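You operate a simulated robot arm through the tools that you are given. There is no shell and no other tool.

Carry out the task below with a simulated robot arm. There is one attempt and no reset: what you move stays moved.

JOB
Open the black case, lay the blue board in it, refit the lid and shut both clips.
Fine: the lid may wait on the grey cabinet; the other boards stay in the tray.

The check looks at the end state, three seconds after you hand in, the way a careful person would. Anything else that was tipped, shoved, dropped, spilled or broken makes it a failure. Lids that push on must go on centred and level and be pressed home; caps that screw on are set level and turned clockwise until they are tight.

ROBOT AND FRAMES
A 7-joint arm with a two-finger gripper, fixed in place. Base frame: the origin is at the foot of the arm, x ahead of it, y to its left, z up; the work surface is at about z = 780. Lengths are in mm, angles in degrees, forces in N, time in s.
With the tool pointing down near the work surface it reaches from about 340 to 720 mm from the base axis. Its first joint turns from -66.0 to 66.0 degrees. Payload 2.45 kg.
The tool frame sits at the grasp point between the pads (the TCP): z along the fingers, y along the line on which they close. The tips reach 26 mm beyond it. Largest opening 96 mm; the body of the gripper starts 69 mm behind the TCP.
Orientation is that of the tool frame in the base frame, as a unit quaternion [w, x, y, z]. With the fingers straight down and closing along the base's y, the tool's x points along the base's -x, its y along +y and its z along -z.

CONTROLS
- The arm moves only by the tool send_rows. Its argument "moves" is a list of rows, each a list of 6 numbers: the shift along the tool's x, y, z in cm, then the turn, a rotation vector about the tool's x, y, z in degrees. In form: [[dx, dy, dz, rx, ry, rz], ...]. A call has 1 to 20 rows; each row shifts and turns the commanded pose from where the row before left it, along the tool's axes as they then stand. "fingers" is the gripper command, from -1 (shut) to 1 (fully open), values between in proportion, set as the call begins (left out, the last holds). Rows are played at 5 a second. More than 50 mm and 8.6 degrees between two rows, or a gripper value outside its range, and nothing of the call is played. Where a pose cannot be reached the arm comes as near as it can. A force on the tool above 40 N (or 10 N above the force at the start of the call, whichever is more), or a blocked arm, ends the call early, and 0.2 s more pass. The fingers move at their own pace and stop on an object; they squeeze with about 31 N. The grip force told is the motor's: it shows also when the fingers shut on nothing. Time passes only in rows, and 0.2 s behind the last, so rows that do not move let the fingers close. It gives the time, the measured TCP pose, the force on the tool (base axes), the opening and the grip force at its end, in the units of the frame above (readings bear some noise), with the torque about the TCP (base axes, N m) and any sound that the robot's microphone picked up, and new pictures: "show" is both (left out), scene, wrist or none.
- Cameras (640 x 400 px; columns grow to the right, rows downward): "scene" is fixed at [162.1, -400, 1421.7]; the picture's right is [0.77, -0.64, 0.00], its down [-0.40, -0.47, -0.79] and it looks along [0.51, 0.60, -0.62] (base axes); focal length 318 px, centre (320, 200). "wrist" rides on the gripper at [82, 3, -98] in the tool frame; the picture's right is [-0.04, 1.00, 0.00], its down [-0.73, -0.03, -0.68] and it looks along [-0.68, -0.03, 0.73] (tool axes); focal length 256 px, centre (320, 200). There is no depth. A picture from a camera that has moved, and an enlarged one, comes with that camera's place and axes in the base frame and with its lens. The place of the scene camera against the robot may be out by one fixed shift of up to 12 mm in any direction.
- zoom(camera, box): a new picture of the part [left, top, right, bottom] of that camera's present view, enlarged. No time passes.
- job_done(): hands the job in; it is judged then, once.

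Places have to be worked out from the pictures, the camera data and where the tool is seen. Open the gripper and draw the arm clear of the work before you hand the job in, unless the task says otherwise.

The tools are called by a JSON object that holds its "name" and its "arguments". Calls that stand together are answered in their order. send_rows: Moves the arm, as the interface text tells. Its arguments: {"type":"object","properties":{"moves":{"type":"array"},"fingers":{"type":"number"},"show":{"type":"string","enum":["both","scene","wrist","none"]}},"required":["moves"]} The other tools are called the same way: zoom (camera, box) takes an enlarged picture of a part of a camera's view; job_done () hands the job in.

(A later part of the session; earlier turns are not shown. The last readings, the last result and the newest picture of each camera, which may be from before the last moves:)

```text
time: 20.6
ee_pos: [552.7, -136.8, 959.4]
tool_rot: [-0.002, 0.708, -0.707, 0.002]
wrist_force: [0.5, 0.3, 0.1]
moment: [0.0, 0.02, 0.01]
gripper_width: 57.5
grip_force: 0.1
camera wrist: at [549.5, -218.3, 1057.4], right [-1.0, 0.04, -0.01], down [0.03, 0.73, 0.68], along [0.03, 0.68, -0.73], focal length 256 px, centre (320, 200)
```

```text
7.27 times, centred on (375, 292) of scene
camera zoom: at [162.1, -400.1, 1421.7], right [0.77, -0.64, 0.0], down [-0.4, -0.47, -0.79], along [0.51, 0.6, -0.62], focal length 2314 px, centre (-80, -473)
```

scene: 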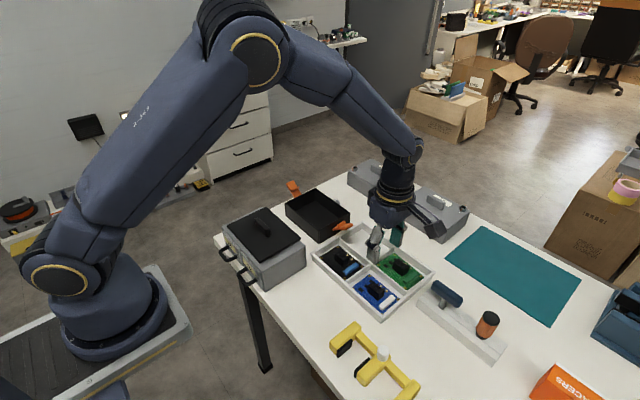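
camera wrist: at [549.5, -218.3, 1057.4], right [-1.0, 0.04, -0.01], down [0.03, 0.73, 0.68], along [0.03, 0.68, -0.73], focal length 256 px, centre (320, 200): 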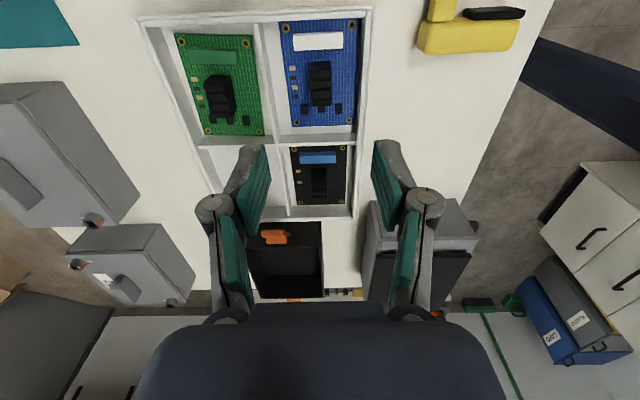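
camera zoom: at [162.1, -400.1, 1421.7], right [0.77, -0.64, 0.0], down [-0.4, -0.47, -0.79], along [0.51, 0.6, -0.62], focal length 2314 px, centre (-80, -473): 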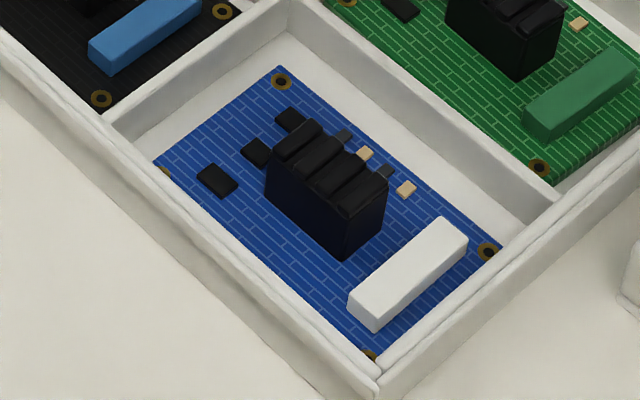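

The blue board lies lengthwise along y with its heatsink in the middle (about x 552, y -132, top z≈812, 20 mm wide). I level the small roll, narrow the fingers to about 41 mm and descend to z≈875 for a recheck.

{"name": "send_rows", "arguments": {"moves": [[-0.48, 0, 0, -0.33, 0, 0], [0, 0, 3, 0, 0, 0], [0, 0, 3, 0, 0, 0], [0, 0, 2.5, 0, 0, 0], [0, 0, 0, 0, 0, 0], [0, 0, 0, 0, 0, 0]], "fingers": -0.15}}

{"name": "zoom", "arguments": {"camera": "wrist", "box": [230, 20, 410, 160]}}

{"name": "zoom", "arguments": {"camera": "scene", "box": [335, 240, 415, 320]}}

```text
time: 22.0
ee_pos: [552.6, -129.8, 876.4]
tool_rot: [0.0, -0.707, 0.707, 0.001]
wrist_force: [-0.9, 0.0, 0.5]
moment: [-0.02, 0.04, -0.01]
gripper_width: 40.7
grip_force: 0.1
camera wrist: at [550.4, -213.1, 973.1], right [-1.0, 0.04, 0.0], down [0.03, 0.73, 0.68], along [0.03, 0.68, -0.73], focal length 256 px, centre (320, 200)
```

scene: 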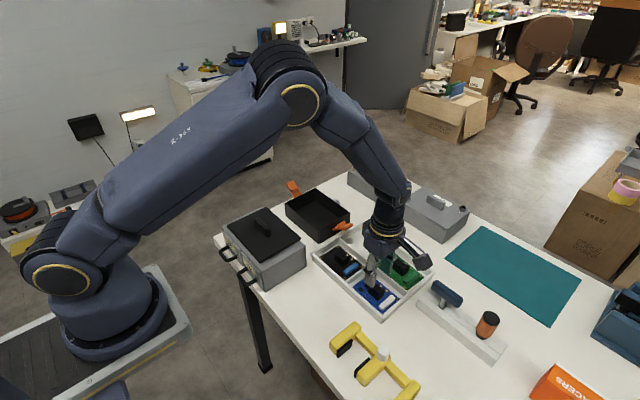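
wrist: 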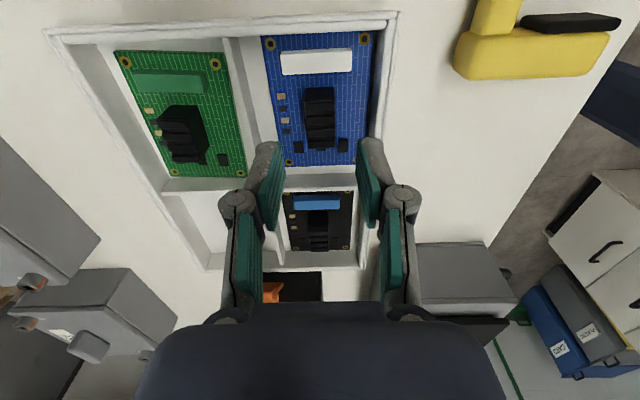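

```text
2.86 times, centred on (320, 90) of wrist
camera zoom: at [550.4, -213.1, 973.1], right [-1.0, 0.04, 0.0], down [0.03, 0.73, 0.68], along [0.03, 0.68, -0.73], focal length 731 px, centre (320, 514)
```

zoom: 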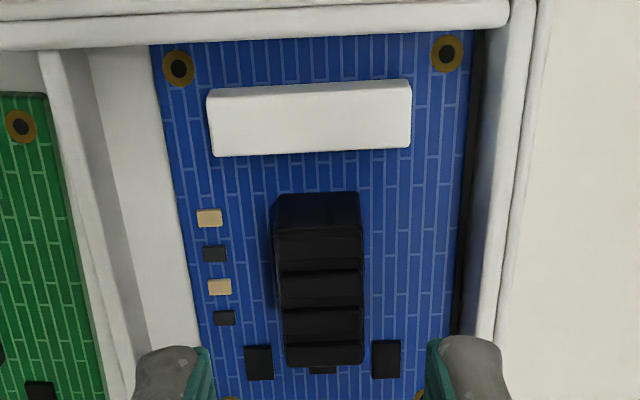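

```text
5.00 times, centred on (375, 280) of scene
camera zoom: at [162.1, -400.0, 1421.7], right [0.77, -0.64, 0.0], down [-0.4, -0.47, -0.79], along [0.51, 0.6, -0.62], focal length 1590 px, centre (45, -200)
```

zoom: 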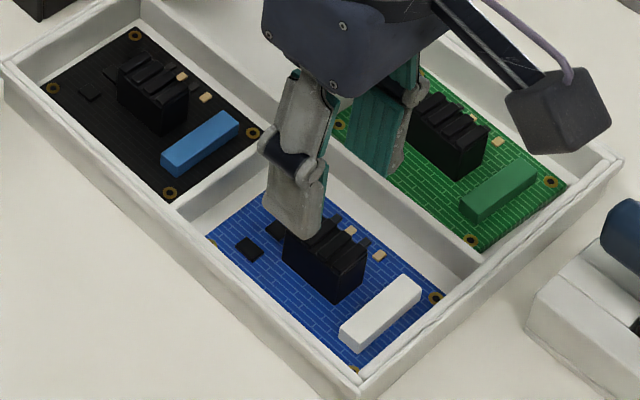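

The heatsink is centred within half a millimetre. I descend 50 mm to z≈826 with fingers straddling it.

{"name": "send_rows", "arguments": {"moves": [[0, 0, 2, 0, 0, 0], [0, 0, 2, 0, 0, 0], [0, 0, 1, 0, 0, 0], [0, 0, 0, 0, 0, 0]]}}

{"name": "zoom", "arguments": {"camera": "scene", "box": [335, 240, 415, 320]}}

{"name": "zoom", "arguments": {"camera": "wrist", "box": [230, 60, 410, 200]}}

```text
time: 23.0
ee_pos: [555.2, -132.5, 823.9]
tool_rot: [0.0, -0.707, 0.707, 0.001]
wrist_force: [0.6, 0.2, 0.0]
moment: [-0.02, 0.03, 0.01]
gripper_width: 40.6
grip_force: 0.1
camera wrist: at [551.5, -213.8, 922.7], right [-1.0, 0.04, 0.0], down [0.03, 0.73, 0.68], along [0.03, 0.68, -0.73], focal length 256 px, centre (320, 200)
```

scene: 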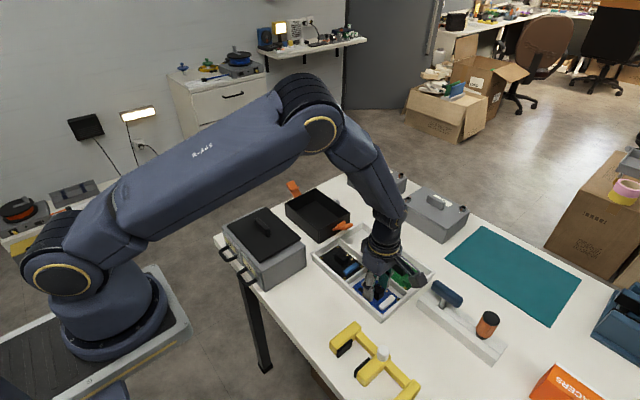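
wrist: 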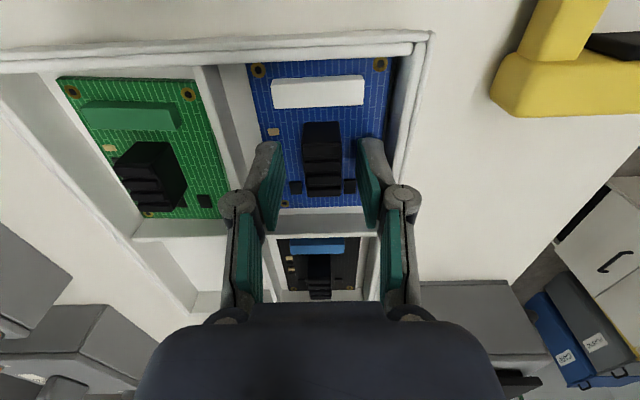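

```text
5.00 times, centred on (375, 280) of scene
camera zoom: at [162.1, -400.0, 1421.7], right [0.77, -0.64, 0.0], down [-0.4, -0.47, -0.79], along [0.51, 0.6, -0.62], focal length 1590 px, centre (45, -200)
```

zoom: 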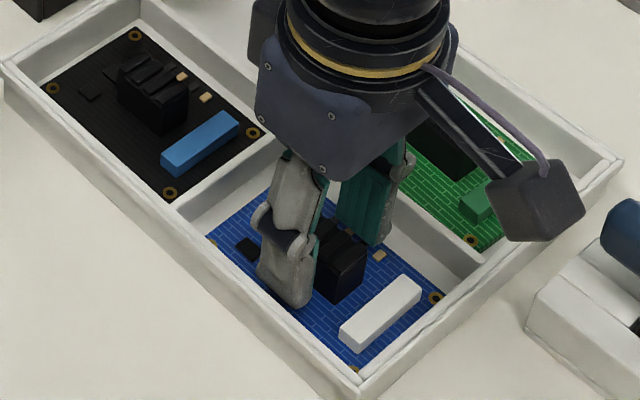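

```text
2.86 times, centred on (320, 130) of wrist
camera zoom: at [551.5, -213.8, 922.7], right [-1.0, 0.04, 0.0], down [0.03, 0.73, 0.68], along [0.03, 0.68, -0.73], focal length 731 px, centre (320, 400)
```

zoom: 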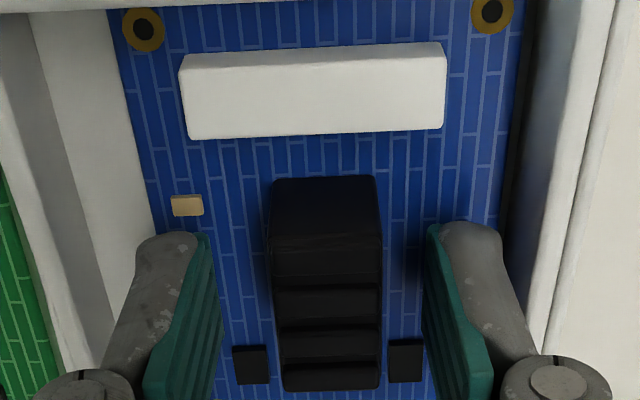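

Fingers straddle the heatsink. I raise 2 mm for clearance and close gently on it.

{"name": "send_rows", "arguments": {"moves": [[0, 0.05, -0.2, 0, 0, 0], [0, 0, 0, 0, 0, 0], [0, 0, 0, 0, 0, 0], [0, 0, 0, 0, 0, 0], [0, 0, 0, 0, 0, 0]], "fingers": -1}}

{"name": "zoom", "arguments": {"camera": "scene", "box": [335, 240, 415, 320]}}

```text
time: 24.2
ee_pos: [553.8, -131.6, 828.8]
tool_rot: [0.001, 0.707, -0.707, 0.0]
wrist_force: [-0.5, -0.3, 0.1]
moment: [-0.02, -0.02, 0.0]
gripper_width: 19.2
grip_force: 30.3
camera wrist: at [551.3, -213.6, 925.2], right [-1.0, 0.04, 0.0], down [0.03, 0.73, 0.68], along [0.03, 0.68, -0.73], focal length 256 px, centre (320, 200)
```

scene: 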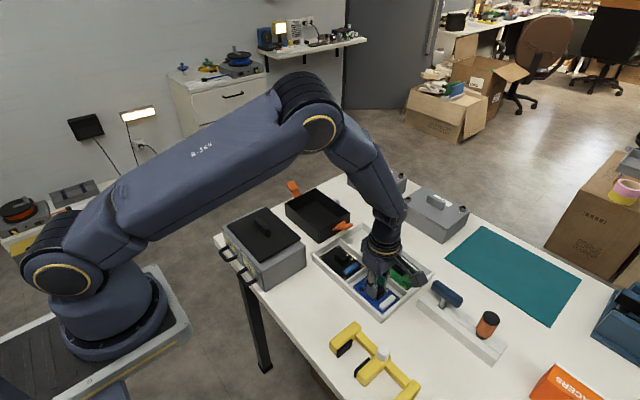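
wrist: 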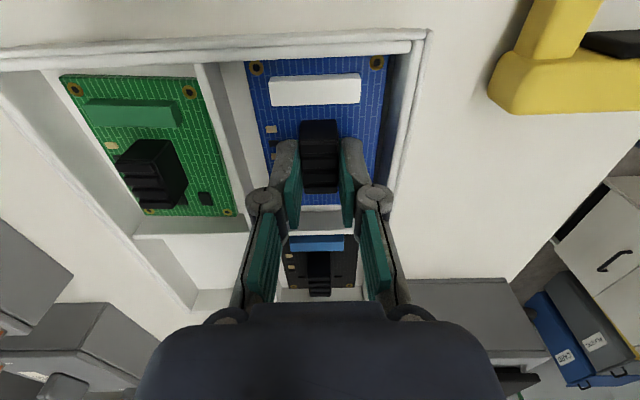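

```text
5.00 times, centred on (375, 280) of scene
camera zoom: at [162.1, -400.1, 1421.7], right [0.77, -0.64, 0.0], down [-0.4, -0.47, -0.79], along [0.51, 0.6, -0.62], focal length 1590 px, centre (45, -200)
```

zoom: 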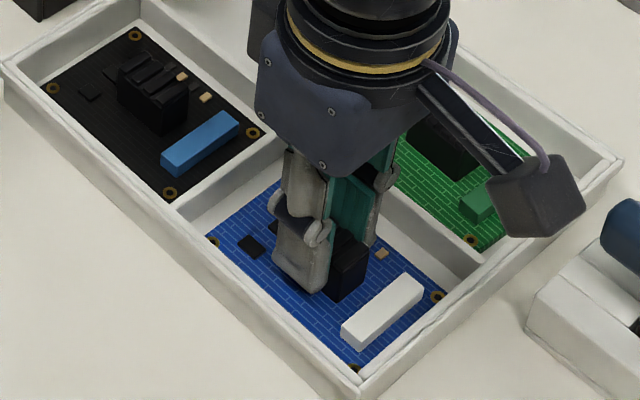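

The heatsink is held. I lift the board straight up clear of the tray.

{"name": "send_rows", "arguments": {"moves": [[0, 0, -1, 0, 0, 0], [0, 0, -2.5, 0, 0, 0], [0, 0, -4, 0, 0, 0], [0, 0, -4, 0, 0, 0], [0, 0, 0, 0, 0, 0]]}}

{"name": "zoom", "arguments": {"camera": "scene", "box": [315, 200, 435, 320]}}

```text
time: 25.4
ee_pos: [553.0, -131.5, 942.8]
tool_rot: [-0.001, 0.708, -0.706, 0.0]
wrist_force: [-0.2, 0.3, -1.8]
moment: [0.02, -0.03, 0.0]
gripper_width: 19.3
grip_force: 30.9
camera wrist: at [551.0, -213.0, 1041.0], right [-1.0, 0.04, 0.0], down [0.03, 0.73, 0.68], along [0.03, 0.68, -0.73], focal length 256 px, centre (320, 200)
```

scene: 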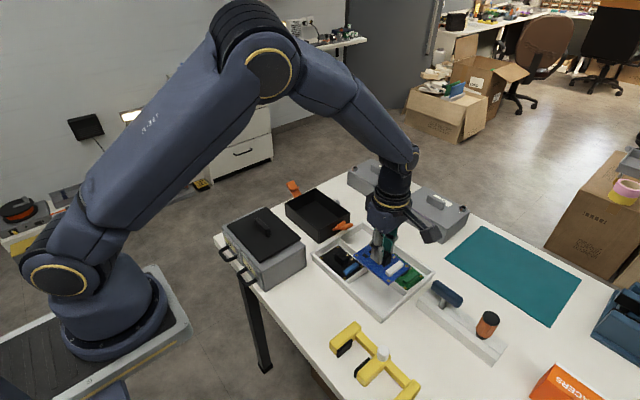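
wrist: 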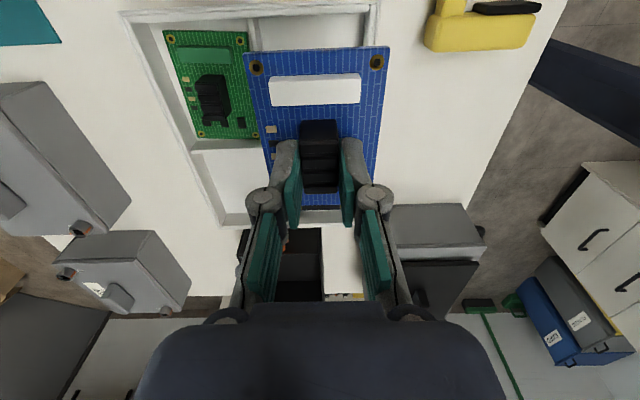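

```text
3.33 times, centred on (375, 260) of scene
camera zoom: at [162.1, -400.0, 1421.7], right [0.77, -0.64, 0.0], down [-0.4, -0.47, -0.79], along [0.51, 0.6, -0.62], focal length 1060 px, centre (137, 0)
```

zoom: 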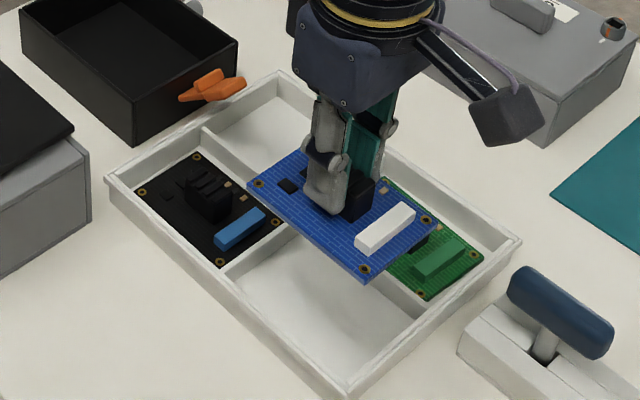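

The board hangs level and the others lie undisturbed. I carry it over the case centre.

{"name": "send_rows", "arguments": {"moves": [[-4.16, -0.97, 0, 0, 0, 0], [-4.16, -0.97, 0, 0, 0, 0], [-4.16, -0.97, 0, 0, 0, 0], [-4.16, -0.97, 0, 0, 0, 0], [-4.16, -0.97, 0, 0, 0, 0], [-4.16, -0.97, 0, 0, 0, 0], [-4.16, -0.97, 0, 0, 0, 0], [0, 0, 0, 0, 0, 0], [0, 0, 0, 0, 0, 0]]}}

{"name": "zoom", "arguments": {"camera": "scene", "box": [265, 150, 385, 260]}}

{"name": "zoom", "arguments": {"camera": "wrist", "box": [200, 0, 440, 240]}}

```text
time: 27.4
ee_pos: [620.0, 158.5, 942.7]
tool_rot: [0.0, -0.707, 0.708, 0.0]
wrist_force: [1.2, -1.0, -0.5]
moment: [-0.01, -0.01, 0.03]
gripper_width: 19.2
grip_force: 31.2
camera wrist: at [617.0, 76.8, 1039.2], right [-1.0, 0.04, 0.0], down [0.03, 0.73, 0.68], along [0.03, 0.68, -0.73], focal length 256 px, centre (320, 200)
```

scene: 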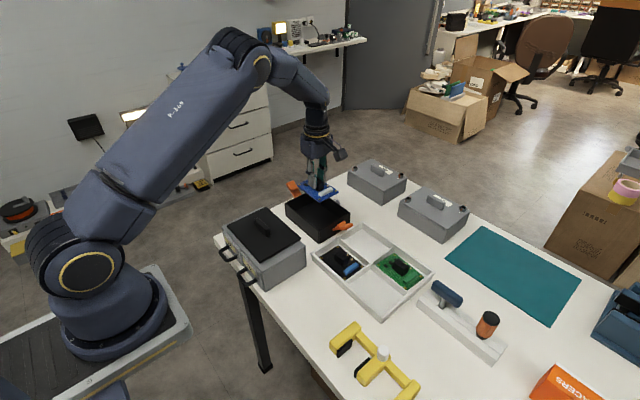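
wrist: 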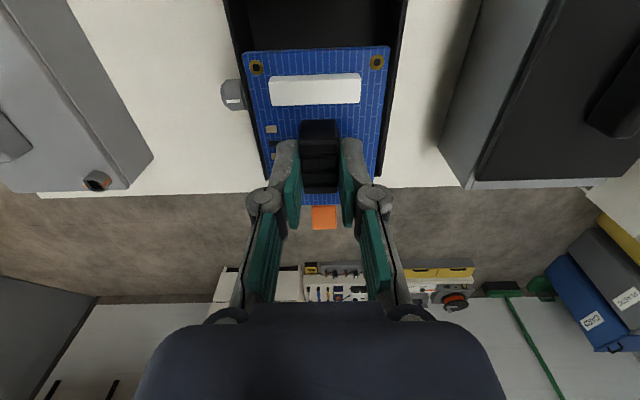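

```text
3.64 times, centred on (325, 205) of scene
camera zoom: at [162.1, -400.0, 1421.7], right [0.77, -0.64, 0.0], down [-0.4, -0.47, -0.79], along [0.51, 0.6, -0.62], focal length 1157 px, centre (302, 182)
```

zoom: 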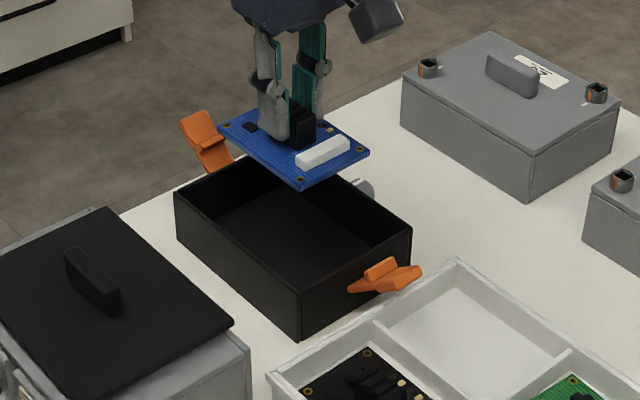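

```text
1.67 times, centred on (320, 120) of wrist
camera zoom: at [617.0, 76.8, 1039.2], right [-1.0, 0.04, 0.0], down [0.03, 0.73, 0.68], along [0.03, 0.68, -0.73], focal length 427 px, centre (320, 333)
```

zoom: 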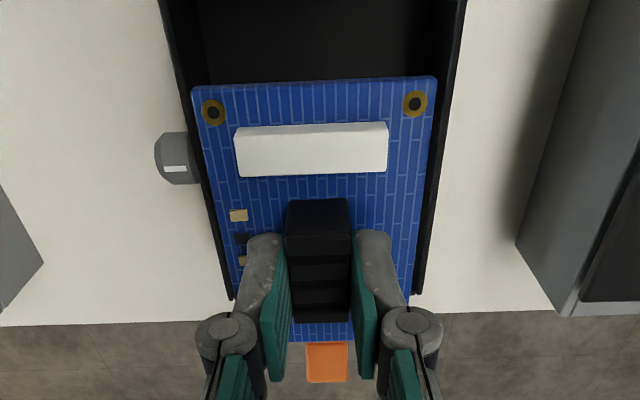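

The board is centred over the open case with about 23 mm to spare each side. I lower it to z≈840.

{"name": "send_rows", "arguments": {"moves": [[0, -0.1, 3, 0, 0, 0], [0, 0, 3, 0, 0, 0], [0, 0, 2.5, 0, 0, 0], [0, 0, 1.7, 0, 0, 0], [0, 0, 0, 0, 0, 0], [0, 0, 0, 0, 0, 0]]}}

{"name": "zoom", "arguments": {"camera": "scene", "box": [275, 170, 375, 250]}}

```text
time: 28.8
ee_pos: [620.9, 161.5, 840.1]
tool_rot: [0.0, -0.707, 0.707, 0.0]
wrist_force: [-0.5, 0.1, -1.3]
moment: [0.01, -0.02, 0.03]
gripper_width: 19.2
grip_force: 30.6
camera wrist: at [619.2, 78.9, 937.9], right [-1.0, 0.04, 0.0], down [0.03, 0.73, 0.68], along [0.03, 0.68, -0.73], focal length 256 px, centre (320, 200)
```

scene: 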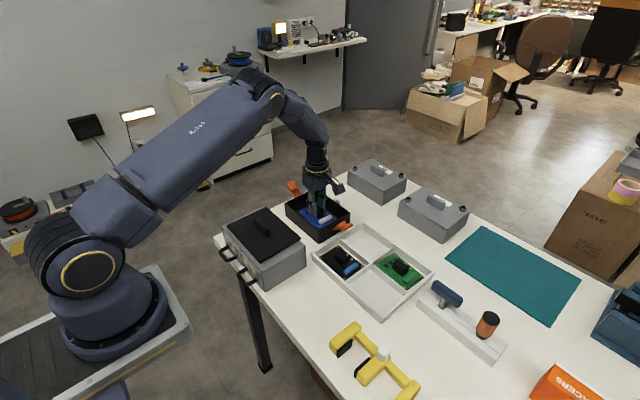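
wrist: 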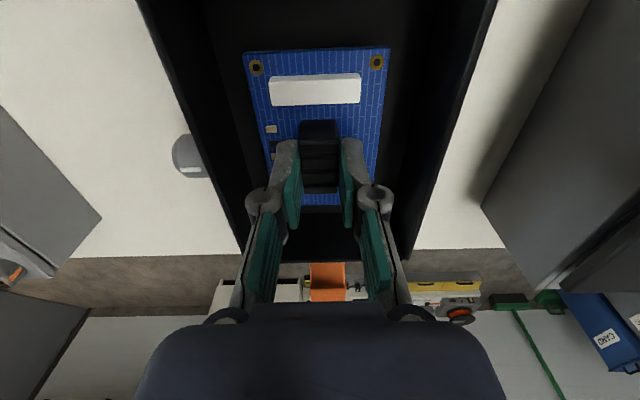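

```text
5.00 times, centred on (325, 210) of scene
camera zoom: at [162.1, -400.0, 1421.7], right [0.77, -0.64, 0.0], down [-0.4, -0.47, -0.79], along [0.51, 0.6, -0.62], focal length 1590 px, centre (295, 150)
```

zoom: 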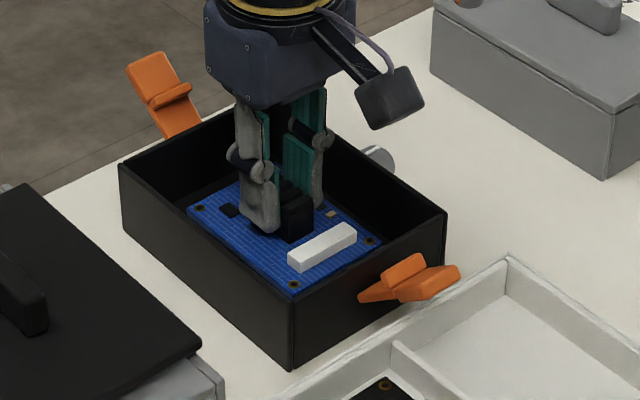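

The board is inside the walls, just above the floor. I lower it in 1 mm steps until contact.

{"name": "send_rows", "arguments": {"moves": [[0, 0, 0.3, 0, 0, 0], [0, 0, 0.3, 0, 0, 0], [0, 0, 0.1, 0, 0, 0], [0, 0, 0, 0, 0, 0]], "show": "none"}}

{"name": "send_rows", "arguments": {"moves": [[0, 0, 0.1, 0, 0, 0], [0, 0, 0.1, 0, 0, 0], [0, 0, 0, 0, 0, 0]], "show": "none"}}

```text
time: 29.8
ee_pos: [622.2, 160.6, 833.7]
tool_rot: [0.0, 0.707, -0.707, 0.0]
wrist_force: [-0.5, 0.0, -1.1]
moment: [-0.01, -0.02, 0.03]
gripper_width: 19.4
grip_force: 30.3
```

```text
time: 30.6
ee_pos: [622.3, 159.9, 832.1]
tool_rot: [0.0, 0.707, -0.707, 0.0]
wrist_force: [-0.3, -0.3, -0.7]
moment: [0.02, 0.0, -0.03]
gripper_width: 19.4
grip_force: 31.2
```

No contact yet at 832; I keep lowering gently.

{"name": "send_rows", "arguments": {"moves": [[0, 0, 0.1, 0, 0, 0], [0, 0, 0.1, 0, 0, 0], [0, 0, 0, 0, 0, 0]], "show": "none"}}

{"name": "send_rows", "arguments": {"moves": [[0, 0, 0.1, 0, 0, 0], [0, 0, 0, 0, 0, 0]], "show": "none"}}

{"name": "send_rows", "arguments": {"moves": [[0, 0, 0.1, 0, 0, 0], [0, 0, 0, 0, 0, 0]], "show": "none"}}

```text
time: 31.4
ee_pos: [621.8, 159.1, 830.3]
tool_rot: [0.001, -0.707, 0.708, 0.0]
wrist_force: [-0.1, 0.5, -0.8]
moment: [-0.01, 0.02, -0.01]
gripper_width: 19.4
grip_force: 31.6
```

```text
time: 32.0
ee_pos: [621.8, 160.3, 830.6]
tool_rot: [0.0, 0.707, -0.707, -0.001]
wrist_force: [0.4, -0.4, -0.3]
moment: [-0.01, -0.01, -0.02]
gripper_width: 19.3
grip_force: 31.1
```

```text
time: 32.6
ee_pos: [622.5, 159.2, 828.5]
tool_rot: [0.0, 0.707, -0.707, 0.001]
wrist_force: [-0.5, 0.1, -1.2]
moment: [0.0, -0.02, 0.02]
gripper_width: 19.2
grip_force: 30.4
```

{"name": "send_rows", "arguments": {"moves": [[0, 0, 0.1, 0, 0, 0], [0, 0, 0, 0, 0, 0]], "show": "none"}}

{"name": "send_rows", "arguments": {"moves": [[0, 0, 0.1, 0, 0, 0], [0, 0, 0, 0, 0, 0]], "show": "scene"}}

{"name": "zoom", "arguments": {"camera": "scene", "box": [275, 170, 375, 250]}}

```text
time: 33.2
ee_pos: [622.7, 158.7, 827.4]
tool_rot: [0.0, 0.707, -0.707, 0.001]
wrist_force: [-0.4, -0.3, 0.7]
moment: [-0.06, 0.04, -0.01]
gripper_width: 19.4
grip_force: 30.6
```

```text
time: 33.8
ee_pos: [622.1, 160.2, 828.1]
tool_rot: [0.002, -0.707, 0.707, 0.0]
wrist_force: [-1.1, -0.2, 12.6]
moment: [-0.23, 0.11, -0.02]
gripper_width: 19.3
grip_force: 30.9
```

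scene: 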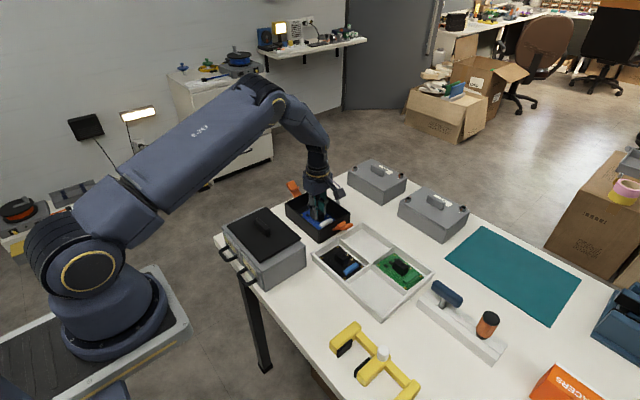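

```text
5.00 times, centred on (325, 210) of scene
camera zoom: at [161.8, -400.1, 1421.8], right [0.77, -0.64, 0.0], down [-0.4, -0.47, -0.79], along [0.51, 0.6, -0.62], focal length 1590 px, centre (295, 150)
```

zoom: 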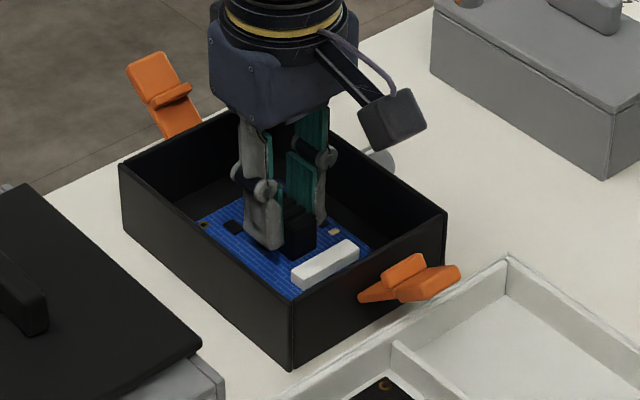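

The board has touched the floor (12 N). I open the fingers and rise straight up.

{"name": "send_rows", "arguments": {"moves": [[0, 0, -0.1, 0, 0, 0], [0, 0, 0, 0, 0, 0], [0, 0, 0, 0, 0, 0], [0, 0, 0, 0, 0, 0]], "fingers": -0.15, "show": "none"}}

{"name": "send_rows", "arguments": {"moves": [[0, 0, -1.5, 0, 0, 0], [0, 0, -3.5, 0, 0, 0], [0, 0, -4.5, 0, 0, 0], [0, 0, -3.5, 0, 0, 0], [0, 0, 0, 0, 0, 0]]}}

{"name": "zoom", "arguments": {"camera": "scene", "box": [275, 170, 375, 250]}}

{"name": "zoom", "arguments": {"camera": "wrist", "box": [200, 20, 440, 240]}}

```text
time: 34.8
ee_pos: [622.6, 159.1, 827.3]
tool_rot: [0.0, -0.707, 0.707, -0.001]
wrist_force: [-0.5, 1.2, 0.2]
moment: [-0.01, -0.04, -0.03]
gripper_width: 40.6
grip_force: 0.1
```

```text
time: 36.0
ee_pos: [622.4, 159.0, 957.3]
tool_rot: [0.0, -0.706, 0.708, -0.001]
wrist_force: [0.3, 0.1, -0.4]
moment: [-0.01, -0.01, 0.0]
gripper_width: 40.8
grip_force: 0.1
camera wrist: at [620.0, 77.2, 1056.1], right [-1.0, 0.04, 0.0], down [0.03, 0.73, 0.68], along [0.03, 0.68, -0.73], focal length 256 px, centre (320, 200)
```

scene: 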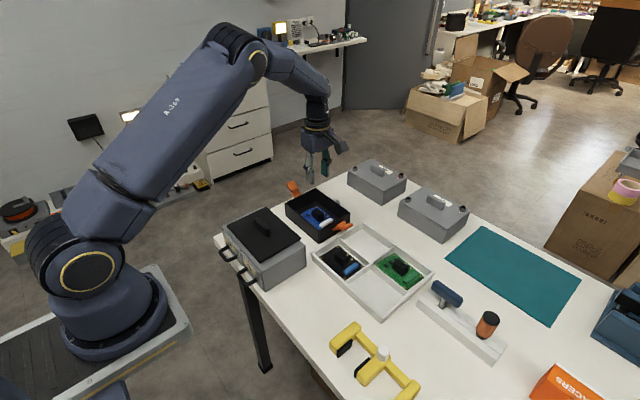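
wrist: 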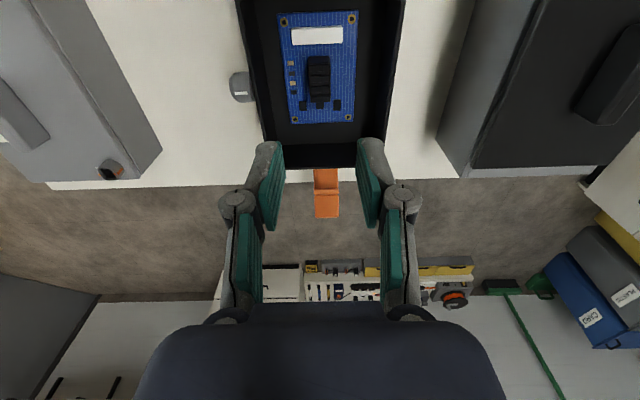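

```text
5.00 times, centred on (325, 210) of scene
camera zoom: at [162.1, -400.0, 1421.7], right [0.77, -0.64, 0.0], down [-0.4, -0.47, -0.79], along [0.51, 0.6, -0.62], focal length 1590 px, centre (295, 150)
```

zoom: 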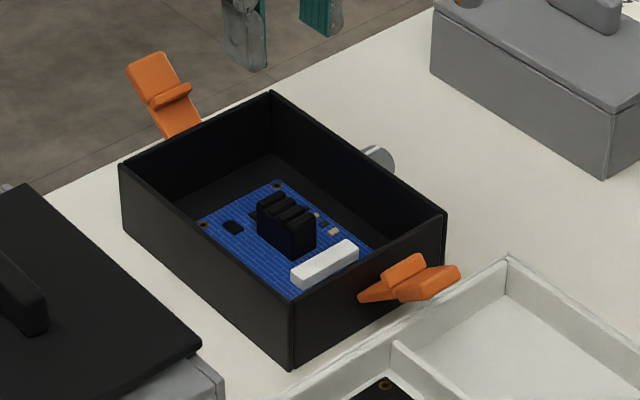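

```text
1.82 times, centred on (320, 130) of wrist
camera zoom: at [620.0, 77.2, 1056.1], right [-1.0, 0.04, 0.0], down [0.03, 0.73, 0.68], along [0.03, 0.68, -0.73], focal length 465 px, centre (320, 327)
```

zoom: 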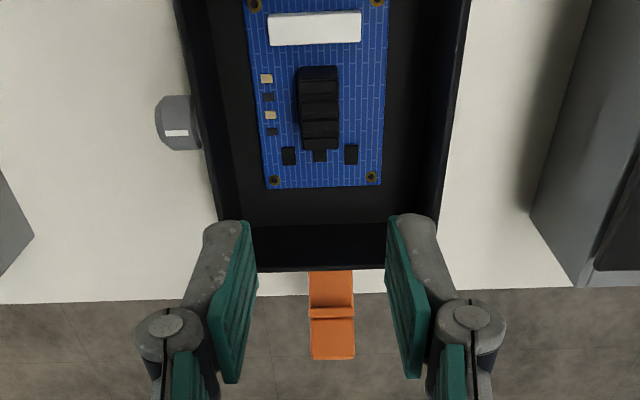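

The blue board lies flat in the case. I go back to over the lid on the cabinet.

{"name": "send_rows", "arguments": {"moves": [[0, 0, -2, 0, 0, 0], [0.45, 4.83, -0.4, 0, 0, 0], [0.45, 4.83, -0.4, 0, 0, 0], [0.45, 4.83, 0, 0, 0, 0], [0.45, 4.83, 0, 0, 0, 0], [0, 0, 0, 0, 0, 0], [0, 0, 0, 0, 0, 0]], "fingers": 0.2, "show": "wrist"}}

{"name": "zoom", "arguments": {"camera": "wrist", "box": [220, 20, 420, 180]}}

```text
time: 37.6
ee_pos: [429.7, 140.1, 984.5]
tool_rot: [0.001, -0.707, 0.708, 0.0]
wrist_force: [-0.5, -0.2, -0.6]
moment: [0.0, 0.0, 0.02]
gripper_width: 57.6
grip_force: 0.1
camera wrist: at [426.7, 58.6, 1081.6], right [-1.0, 0.04, 0.0], down [0.03, 0.73, 0.68], along [0.03, 0.68, -0.73], focal length 256 px, centre (320, 200)
```

wrist: 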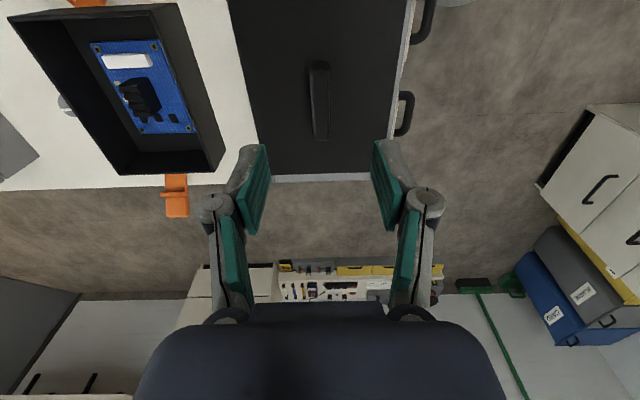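

```text
2.50 times, centred on (320, 100) of wrist
camera zoom: at [426.7, 58.6, 1081.6], right [-1.0, 0.04, 0.0], down [0.03, 0.73, 0.68], along [0.03, 0.68, -0.73], focal length 640 px, centre (320, 450)
```

zoom: 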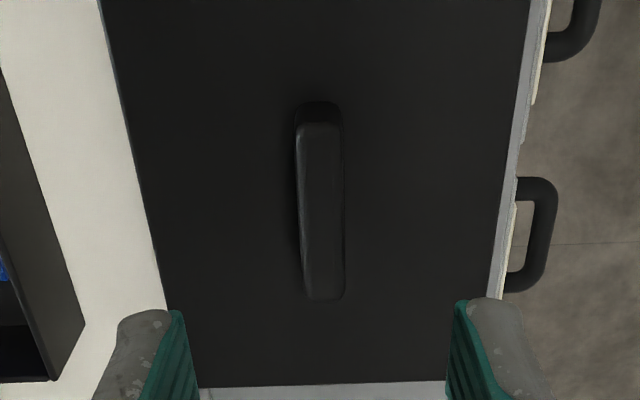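

The handle is centred. I descend to z≈898 around it.

{"name": "send_rows", "arguments": {"moves": [[0, 0, 3, 0, 0, 0], [0, 0, 3, 0, 0, 0], [0, 0, 2.6, 0, 0, 0], [0, 0, 0, 0, 0, 0]], "show": "wrist"}}

{"name": "zoom", "arguments": {"camera": "wrist", "box": [220, 80, 420, 240]}}

{"name": "zoom", "arguments": {"camera": "scene", "box": [205, 180, 325, 300]}}

```text
time: 38.6
ee_pos: [429.8, 141.1, 897.7]
tool_rot: [-0.001, -0.707, 0.707, 0.0]
wrist_force: [-0.3, -0.9, 0.4]
moment: [0.0, 0.03, 0.0]
gripper_width: 57.3
grip_force: 0.1
camera wrist: at [427.2, 59.7, 995.6], right [-1.0, 0.04, 0.0], down [0.03, 0.73, 0.68], along [0.03, 0.68, -0.73], focal length 256 px, centre (320, 200)
```

wrist: 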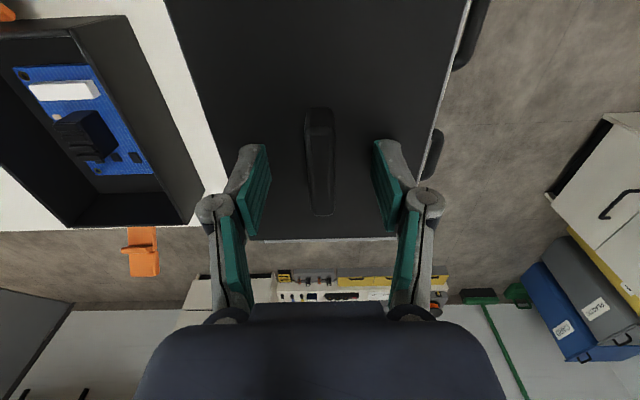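

```text
2.50 times, centred on (320, 160) of wrist
camera zoom: at [427.2, 59.7, 995.6], right [-1.0, 0.04, 0.0], down [0.03, 0.73, 0.68], along [0.03, 0.68, -0.73], focal length 640 px, centre (320, 300)
```

zoom: 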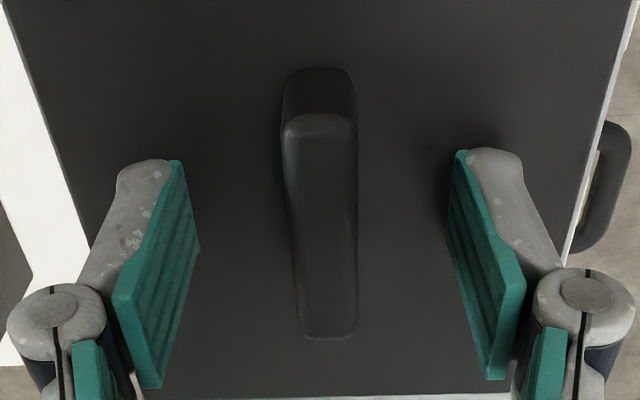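

```text
3.33 times, centred on (265, 240) of scene
camera zoom: at [162.1, -400.0, 1421.7], right [0.77, -0.64, 0.0], down [-0.4, -0.47, -0.79], along [0.51, 0.6, -0.62], focal length 1060 px, centre (503, 67)
```

zoom: 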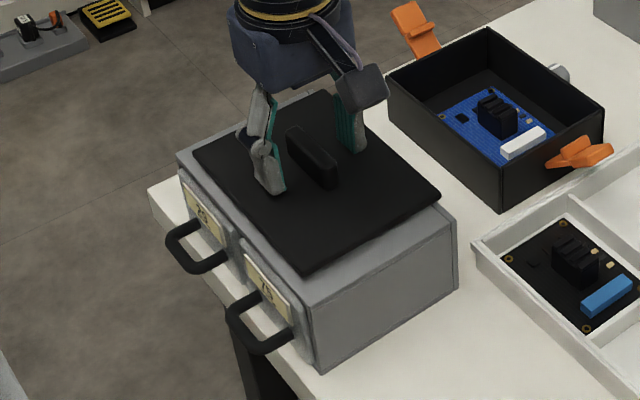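

Centred. I close on the handle here.

{"name": "send_rows", "arguments": {"moves": [[0, 0, 0, 0, 0, 0], [0, 0, 0, 0, 0, 0], [0, 0, 0, 0, 0, 0], [0, 0, 0, 0, 0, 0], [0, 0, 0, 0, 0, 0]], "fingers": -1, "show": "none"}}

{"name": "send_rows", "arguments": {"moves": [[0, 0, -1, 0, 0, 0], [0, 0, -3, 0, 0, 0], [0, 0, -3, 0, 0, 0], [0, 0, 0, 0, 0, 0]]}}

{"name": "zoom", "arguments": {"camera": "wrist", "box": [140, 0, 500, 250]}}

```text
time: 39.8
ee_pos: [429.8, 140.1, 897.2]
tool_rot: [0.0, -0.707, 0.707, 0.0]
wrist_force: [-0.2, 0.2, -0.9]
moment: [-0.01, -0.02, 0.03]
gripper_width: 13.3
grip_force: 30.7
```

```text
time: 40.8
ee_pos: [429.1, 140.6, 970.4]
tool_rot: [0.0, 0.707, -0.707, -0.001]
wrist_force: [-0.9, -0.4, -0.8]
moment: [-0.02, 0.01, -0.01]
gripper_width: 13.5
grip_force: 30.3
camera wrist: at [427.1, 59.5, 1067.8], right [-1.0, 0.04, 0.0], down [0.03, 0.73, 0.68], along [0.03, 0.68, -0.73], focal length 256 px, centre (320, 200)
```

scene: 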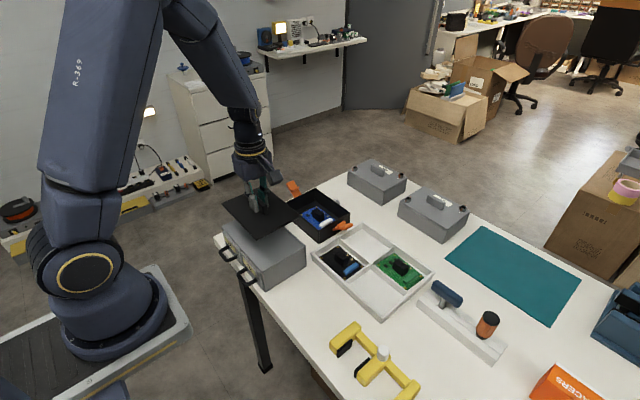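
wrist: 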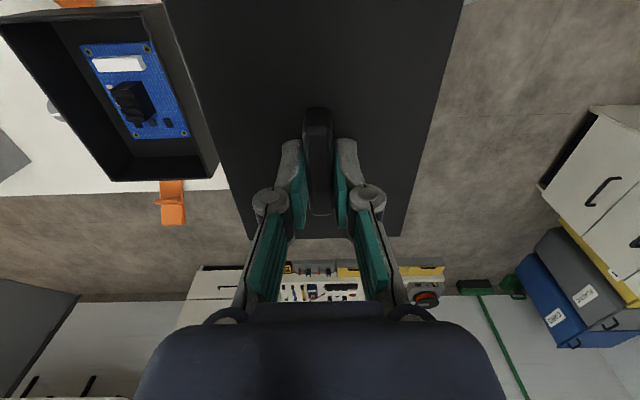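

```text
1.60 times, centred on (320, 125) of wrist
camera zoom: at [427.1, 59.5, 1067.8], right [-1.0, 0.04, 0.0], down [0.03, 0.73, 0.68], along [0.03, 0.68, -0.73], focal length 410 px, centre (320, 320)
```

zoom: 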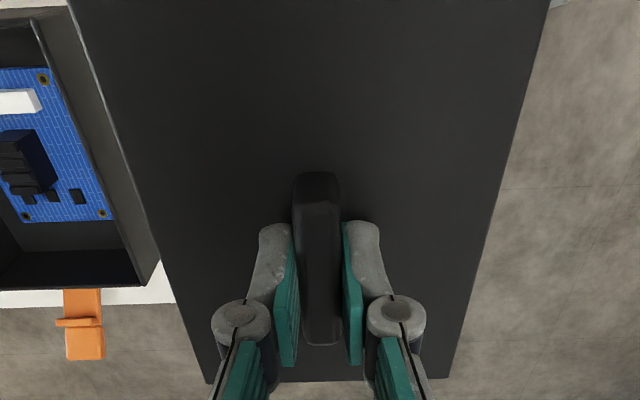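

The lid is held as before. I carry it back over the case, aiming for the same TCP position at which it was lifted (621.8, 161.3).

{"name": "send_rows", "arguments": {"moves": [[-0.41, -3.85, 0, 0, 0, 0], [-0.41, -3.85, 0, 0, 0, 0], [-0.41, -3.85, 0, 0, 0, 0], [-0.42, -3.85, 0, 0, 0, 0], [-0.42, -3.85, 0, 0, 0, 0], [0, 0, 0, 0, 0, 0], [0, 0, 0, 0, 0, 0]], "show": "none"}}

{"name": "send_rows", "arguments": {"moves": [[0, 0, 3, 0, 0, 0], [0, 0, 3, 0, 0, 0], [0, 0, 1.7, 0, 0, 0], [0, 0, 0, 0, 0, 0]]}}

{"name": "zoom", "arguments": {"camera": "scene", "box": [275, 170, 375, 250]}}

{"name": "zoom", "arguments": {"camera": "wrist", "box": [140, 0, 500, 270]}}

```text
time: 42.4
ee_pos: [625.1, 164.5, 969.3]
tool_rot: [0.0, -0.707, 0.707, 0.0]
wrist_force: [-0.7, -0.5, -0.9]
moment: [-0.05, 0.0, -0.01]
gripper_width: 13.4
grip_force: 30.5
```

```text
time: 43.4
ee_pos: [622.5, 162.2, 890.5]
tool_rot: [0.0, -0.707, 0.707, 0.0]
wrist_force: [-0.1, -0.4, -1.3]
moment: [0.02, 0.03, 0.03]
gripper_width: 13.2
grip_force: 31.4
camera wrist: at [619.6, 80.4, 989.4], right [-1.0, 0.04, 0.0], down [0.03, 0.73, 0.68], along [0.03, 0.68, -0.73], focal length 256 px, centre (320, 200)
```

scene: 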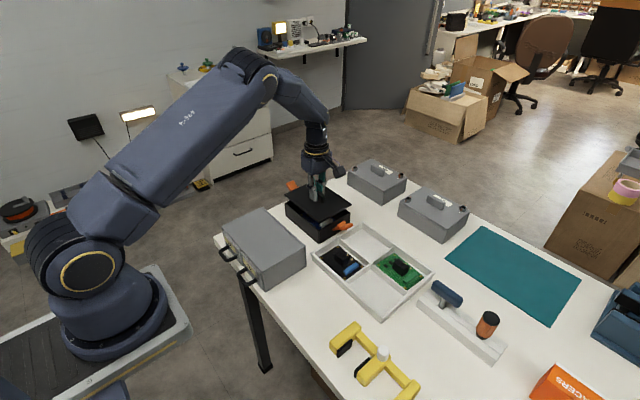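
wrist: 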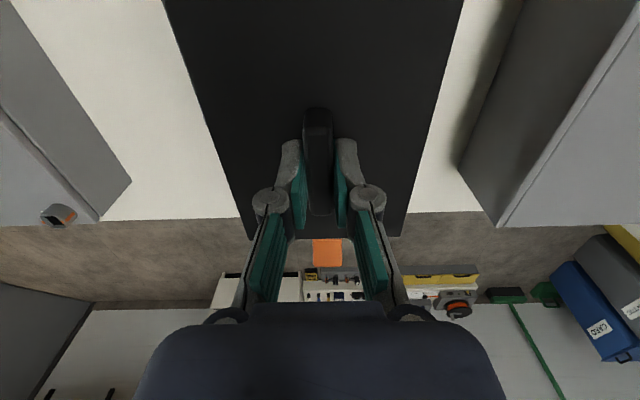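

```text
5.00 times, centred on (325, 210) of scene
camera zoom: at [162.1, -400.0, 1421.7], right [0.77, -0.64, 0.0], down [-0.4, -0.47, -0.79], along [0.51, 0.6, -0.62], focal length 1590 px, centre (295, 150)
```

zoom: 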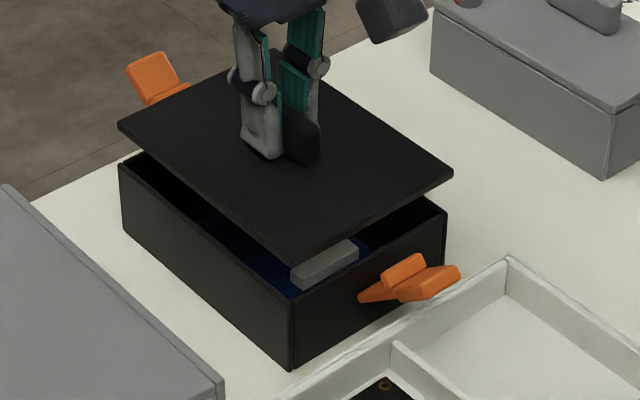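

```text
1.48 times, centred on (320, 135) of wrist
camera zoom: at [619.6, 80.4, 989.4], right [-1.0, 0.04, 0.0], down [0.03, 0.73, 0.68], along [0.03, 0.68, -0.73], focal length 379 px, centre (320, 296)
```

zoom: 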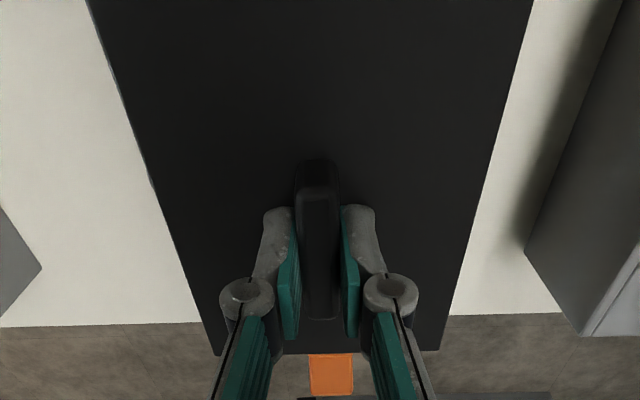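

The lid hangs level above the case. I lower it to about 877, just above where its lip would enter, and compare the lid and case edges closely.

{"name": "send_rows", "arguments": {"moves": [[0, 0, 0.7, 0, 0, 0], [0, 0, 0.6, 0, 0, 0], [0, 0, 0, 0, 0, 0], [0, 0, 0, 0, 0, 0]]}}

{"name": "zoom", "arguments": {"camera": "scene", "box": [275, 170, 375, 250]}}

{"name": "zoom", "arguments": {"camera": "scene", "box": [280, 190, 330, 230]}}

{"name": "zoom", "arguments": {"camera": "scene", "box": [310, 200, 360, 240]}}

```text
time: 44.4
ee_pos: [622.4, 161.8, 878.6]
tool_rot: [0.0, 0.707, -0.707, 0.0]
wrist_force: [-0.5, -0.3, -0.6]
moment: [0.01, -0.01, -0.01]
gripper_width: 13.1
grip_force: 30.9
camera wrist: at [619.1, 80.3, 976.5], right [-1.0, 0.04, 0.0], down [0.03, 0.73, 0.68], along [0.03, 0.68, -0.73], focal length 256 px, centre (320, 200)
```

scene: 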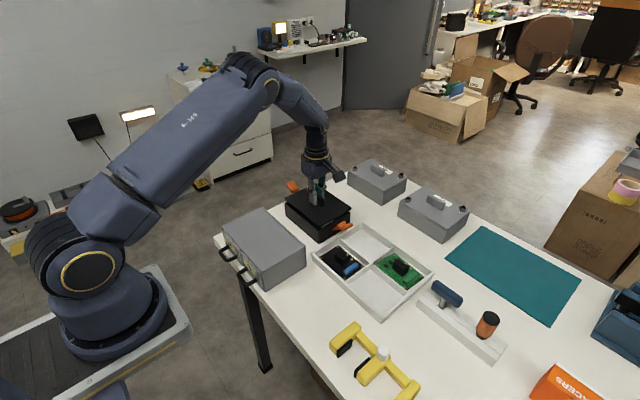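
wrist: 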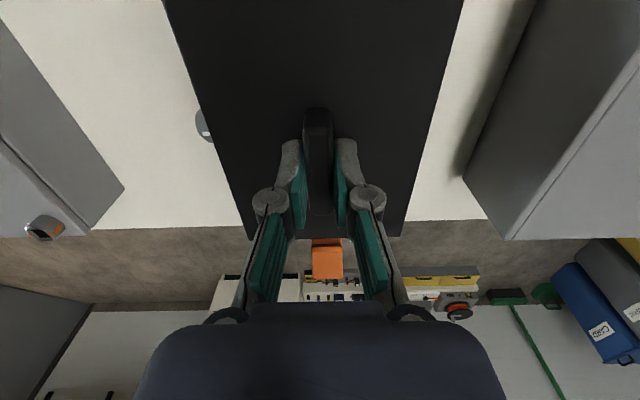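

```text
5.00 times, centred on (325, 210) of scene
camera zoom: at [162.1, -400.0, 1421.7], right [0.77, -0.64, 0.0], down [-0.4, -0.47, -0.79], along [0.51, 0.6, -0.62], focal length 1590 px, centre (295, 150)
```

zoom: 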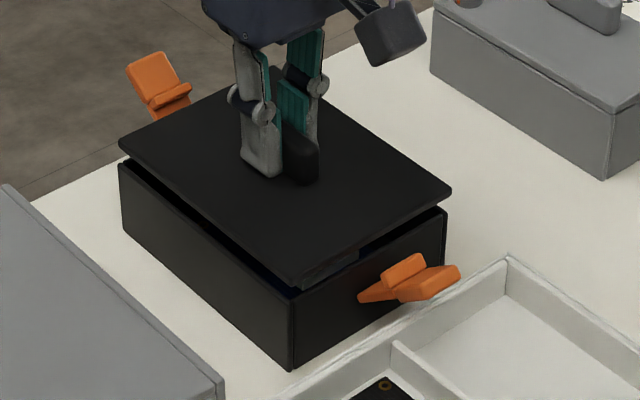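

```text
10.00 times, centred on (305, 210) of scene
camera zoom: at [162.1, -400.0, 1421.7], right [0.77, -0.64, 0.0], down [-0.4, -0.47, -0.79], along [0.51, 0.6, -0.62], focal length 3181 px, centre (470, 100)
```

zoom: 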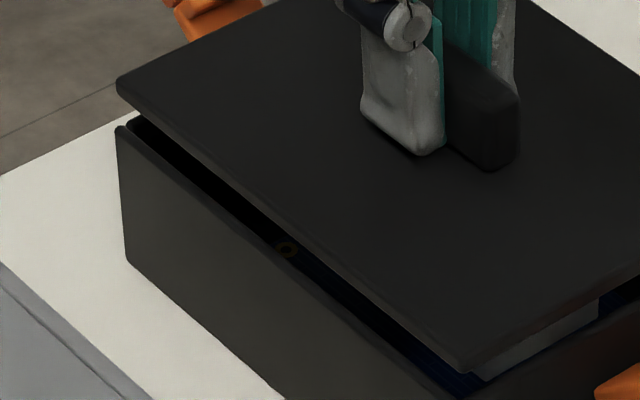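

```text
10.00 times, centred on (335, 220) of scene
camera zoom: at [162.1, -400.0, 1421.7], right [0.77, -0.64, 0.0], down [-0.4, -0.47, -0.79], along [0.51, 0.6, -0.62], focal length 3181 px, centre (170, 0)
```

zoom: 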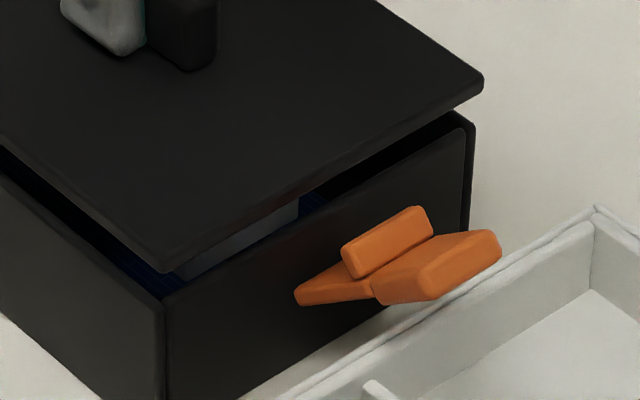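

The lid's outline matches the case's to about a millimetre. I lower it in small steps onto the rim, watching for side load.

{"name": "send_rows", "arguments": {"moves": [[0, 0, 0.2, 0, 0, 0], [0, 0, 0.2, 0, 0, 0], [0, 0, 0.2, 0, 0, 0], [0, 0, 0, 0, 0, 0]], "show": "none"}}

{"name": "send_rows", "arguments": {"moves": [[0, 0, 0.15, 0, 0, 0], [0, 0, 0.15, 0, 0, 0], [0, 0, 0, 0, 0, 0]], "show": "scene"}}

{"name": "zoom", "arguments": {"camera": "scene", "box": [275, 170, 375, 250]}}

```text
time: 45.4
ee_pos: [623.2, 163.0, 871.3]
tool_rot: [0.0, 0.707, -0.707, 0.001]
wrist_force: [0.5, 0.5, -0.4]
moment: [-0.01, -0.01, 0.03]
gripper_width: 13.3
grip_force: 31.3
```

```text
time: 46.2
ee_pos: [622.4, 162.6, 870.6]
tool_rot: [0.0, 0.707, -0.707, 0.0]
wrist_force: [-2.3, -0.5, 2.1]
moment: [0.01, -0.15, 0.0]
gripper_width: 13.2
grip_force: 31.2
```

scene: 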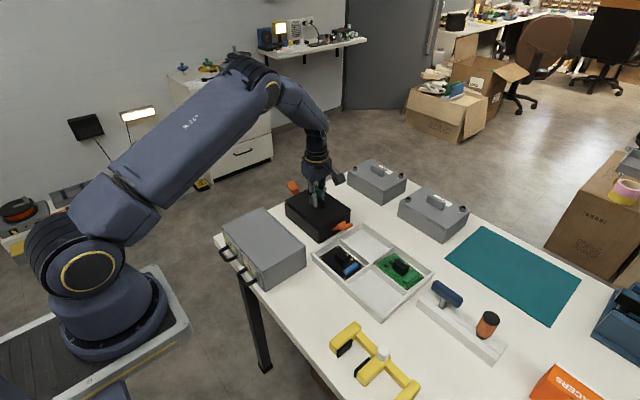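

```text
5.00 times, centred on (325, 210) of scene
camera zoom: at [162.0, -400.1, 1421.8], right [0.77, -0.64, 0.0], down [-0.4, -0.47, -0.79], along [0.51, 0.6, -0.62], focal length 1590 px, centre (295, 150)
```

zoom: 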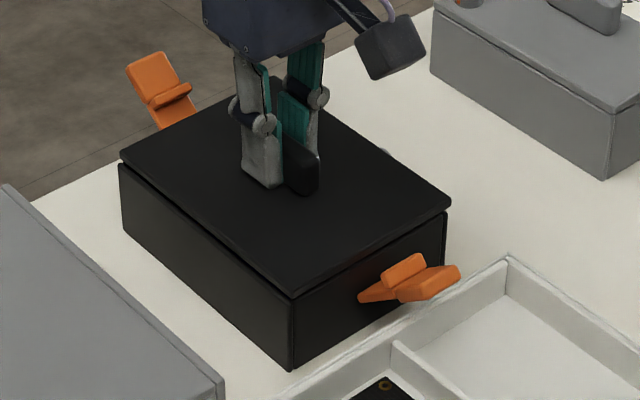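

There is a light sideways load toward -x (-2.3 N), so I shift 0.8 mm that way and continue down.

{"name": "send_rows", "arguments": {"moves": [[0, 0.08, 0, 0, 0, 0], [0, 0, 0, 0, 0, 0]], "show": "none"}}

{"name": "send_rows", "arguments": {"moves": [[0, 0, 0.1, 0, 0, 0], [0, 0, 0.1, 0, 0, 0], [0, 0, 0, 0, 0, 0]], "show": "none"}}

```text
time: 46.8
ee_pos: [621.0, 161.0, 870.0]
tool_rot: [0.0, 0.707, -0.707, 0.0]
wrist_force: [0.9, -0.4, -0.1]
moment: [0.01, 0.0, -0.04]
gripper_width: 13.2
grip_force: 31.4
```

```text
time: 47.6
ee_pos: [621.2, 162.1, 867.3]
tool_rot: [0.0, -0.707, 0.707, -0.001]
wrist_force: [-3.9, -2.3, 11.2]
moment: [0.5, 0.11, 0.04]
gripper_width: 13.7
grip_force: 31.2
```

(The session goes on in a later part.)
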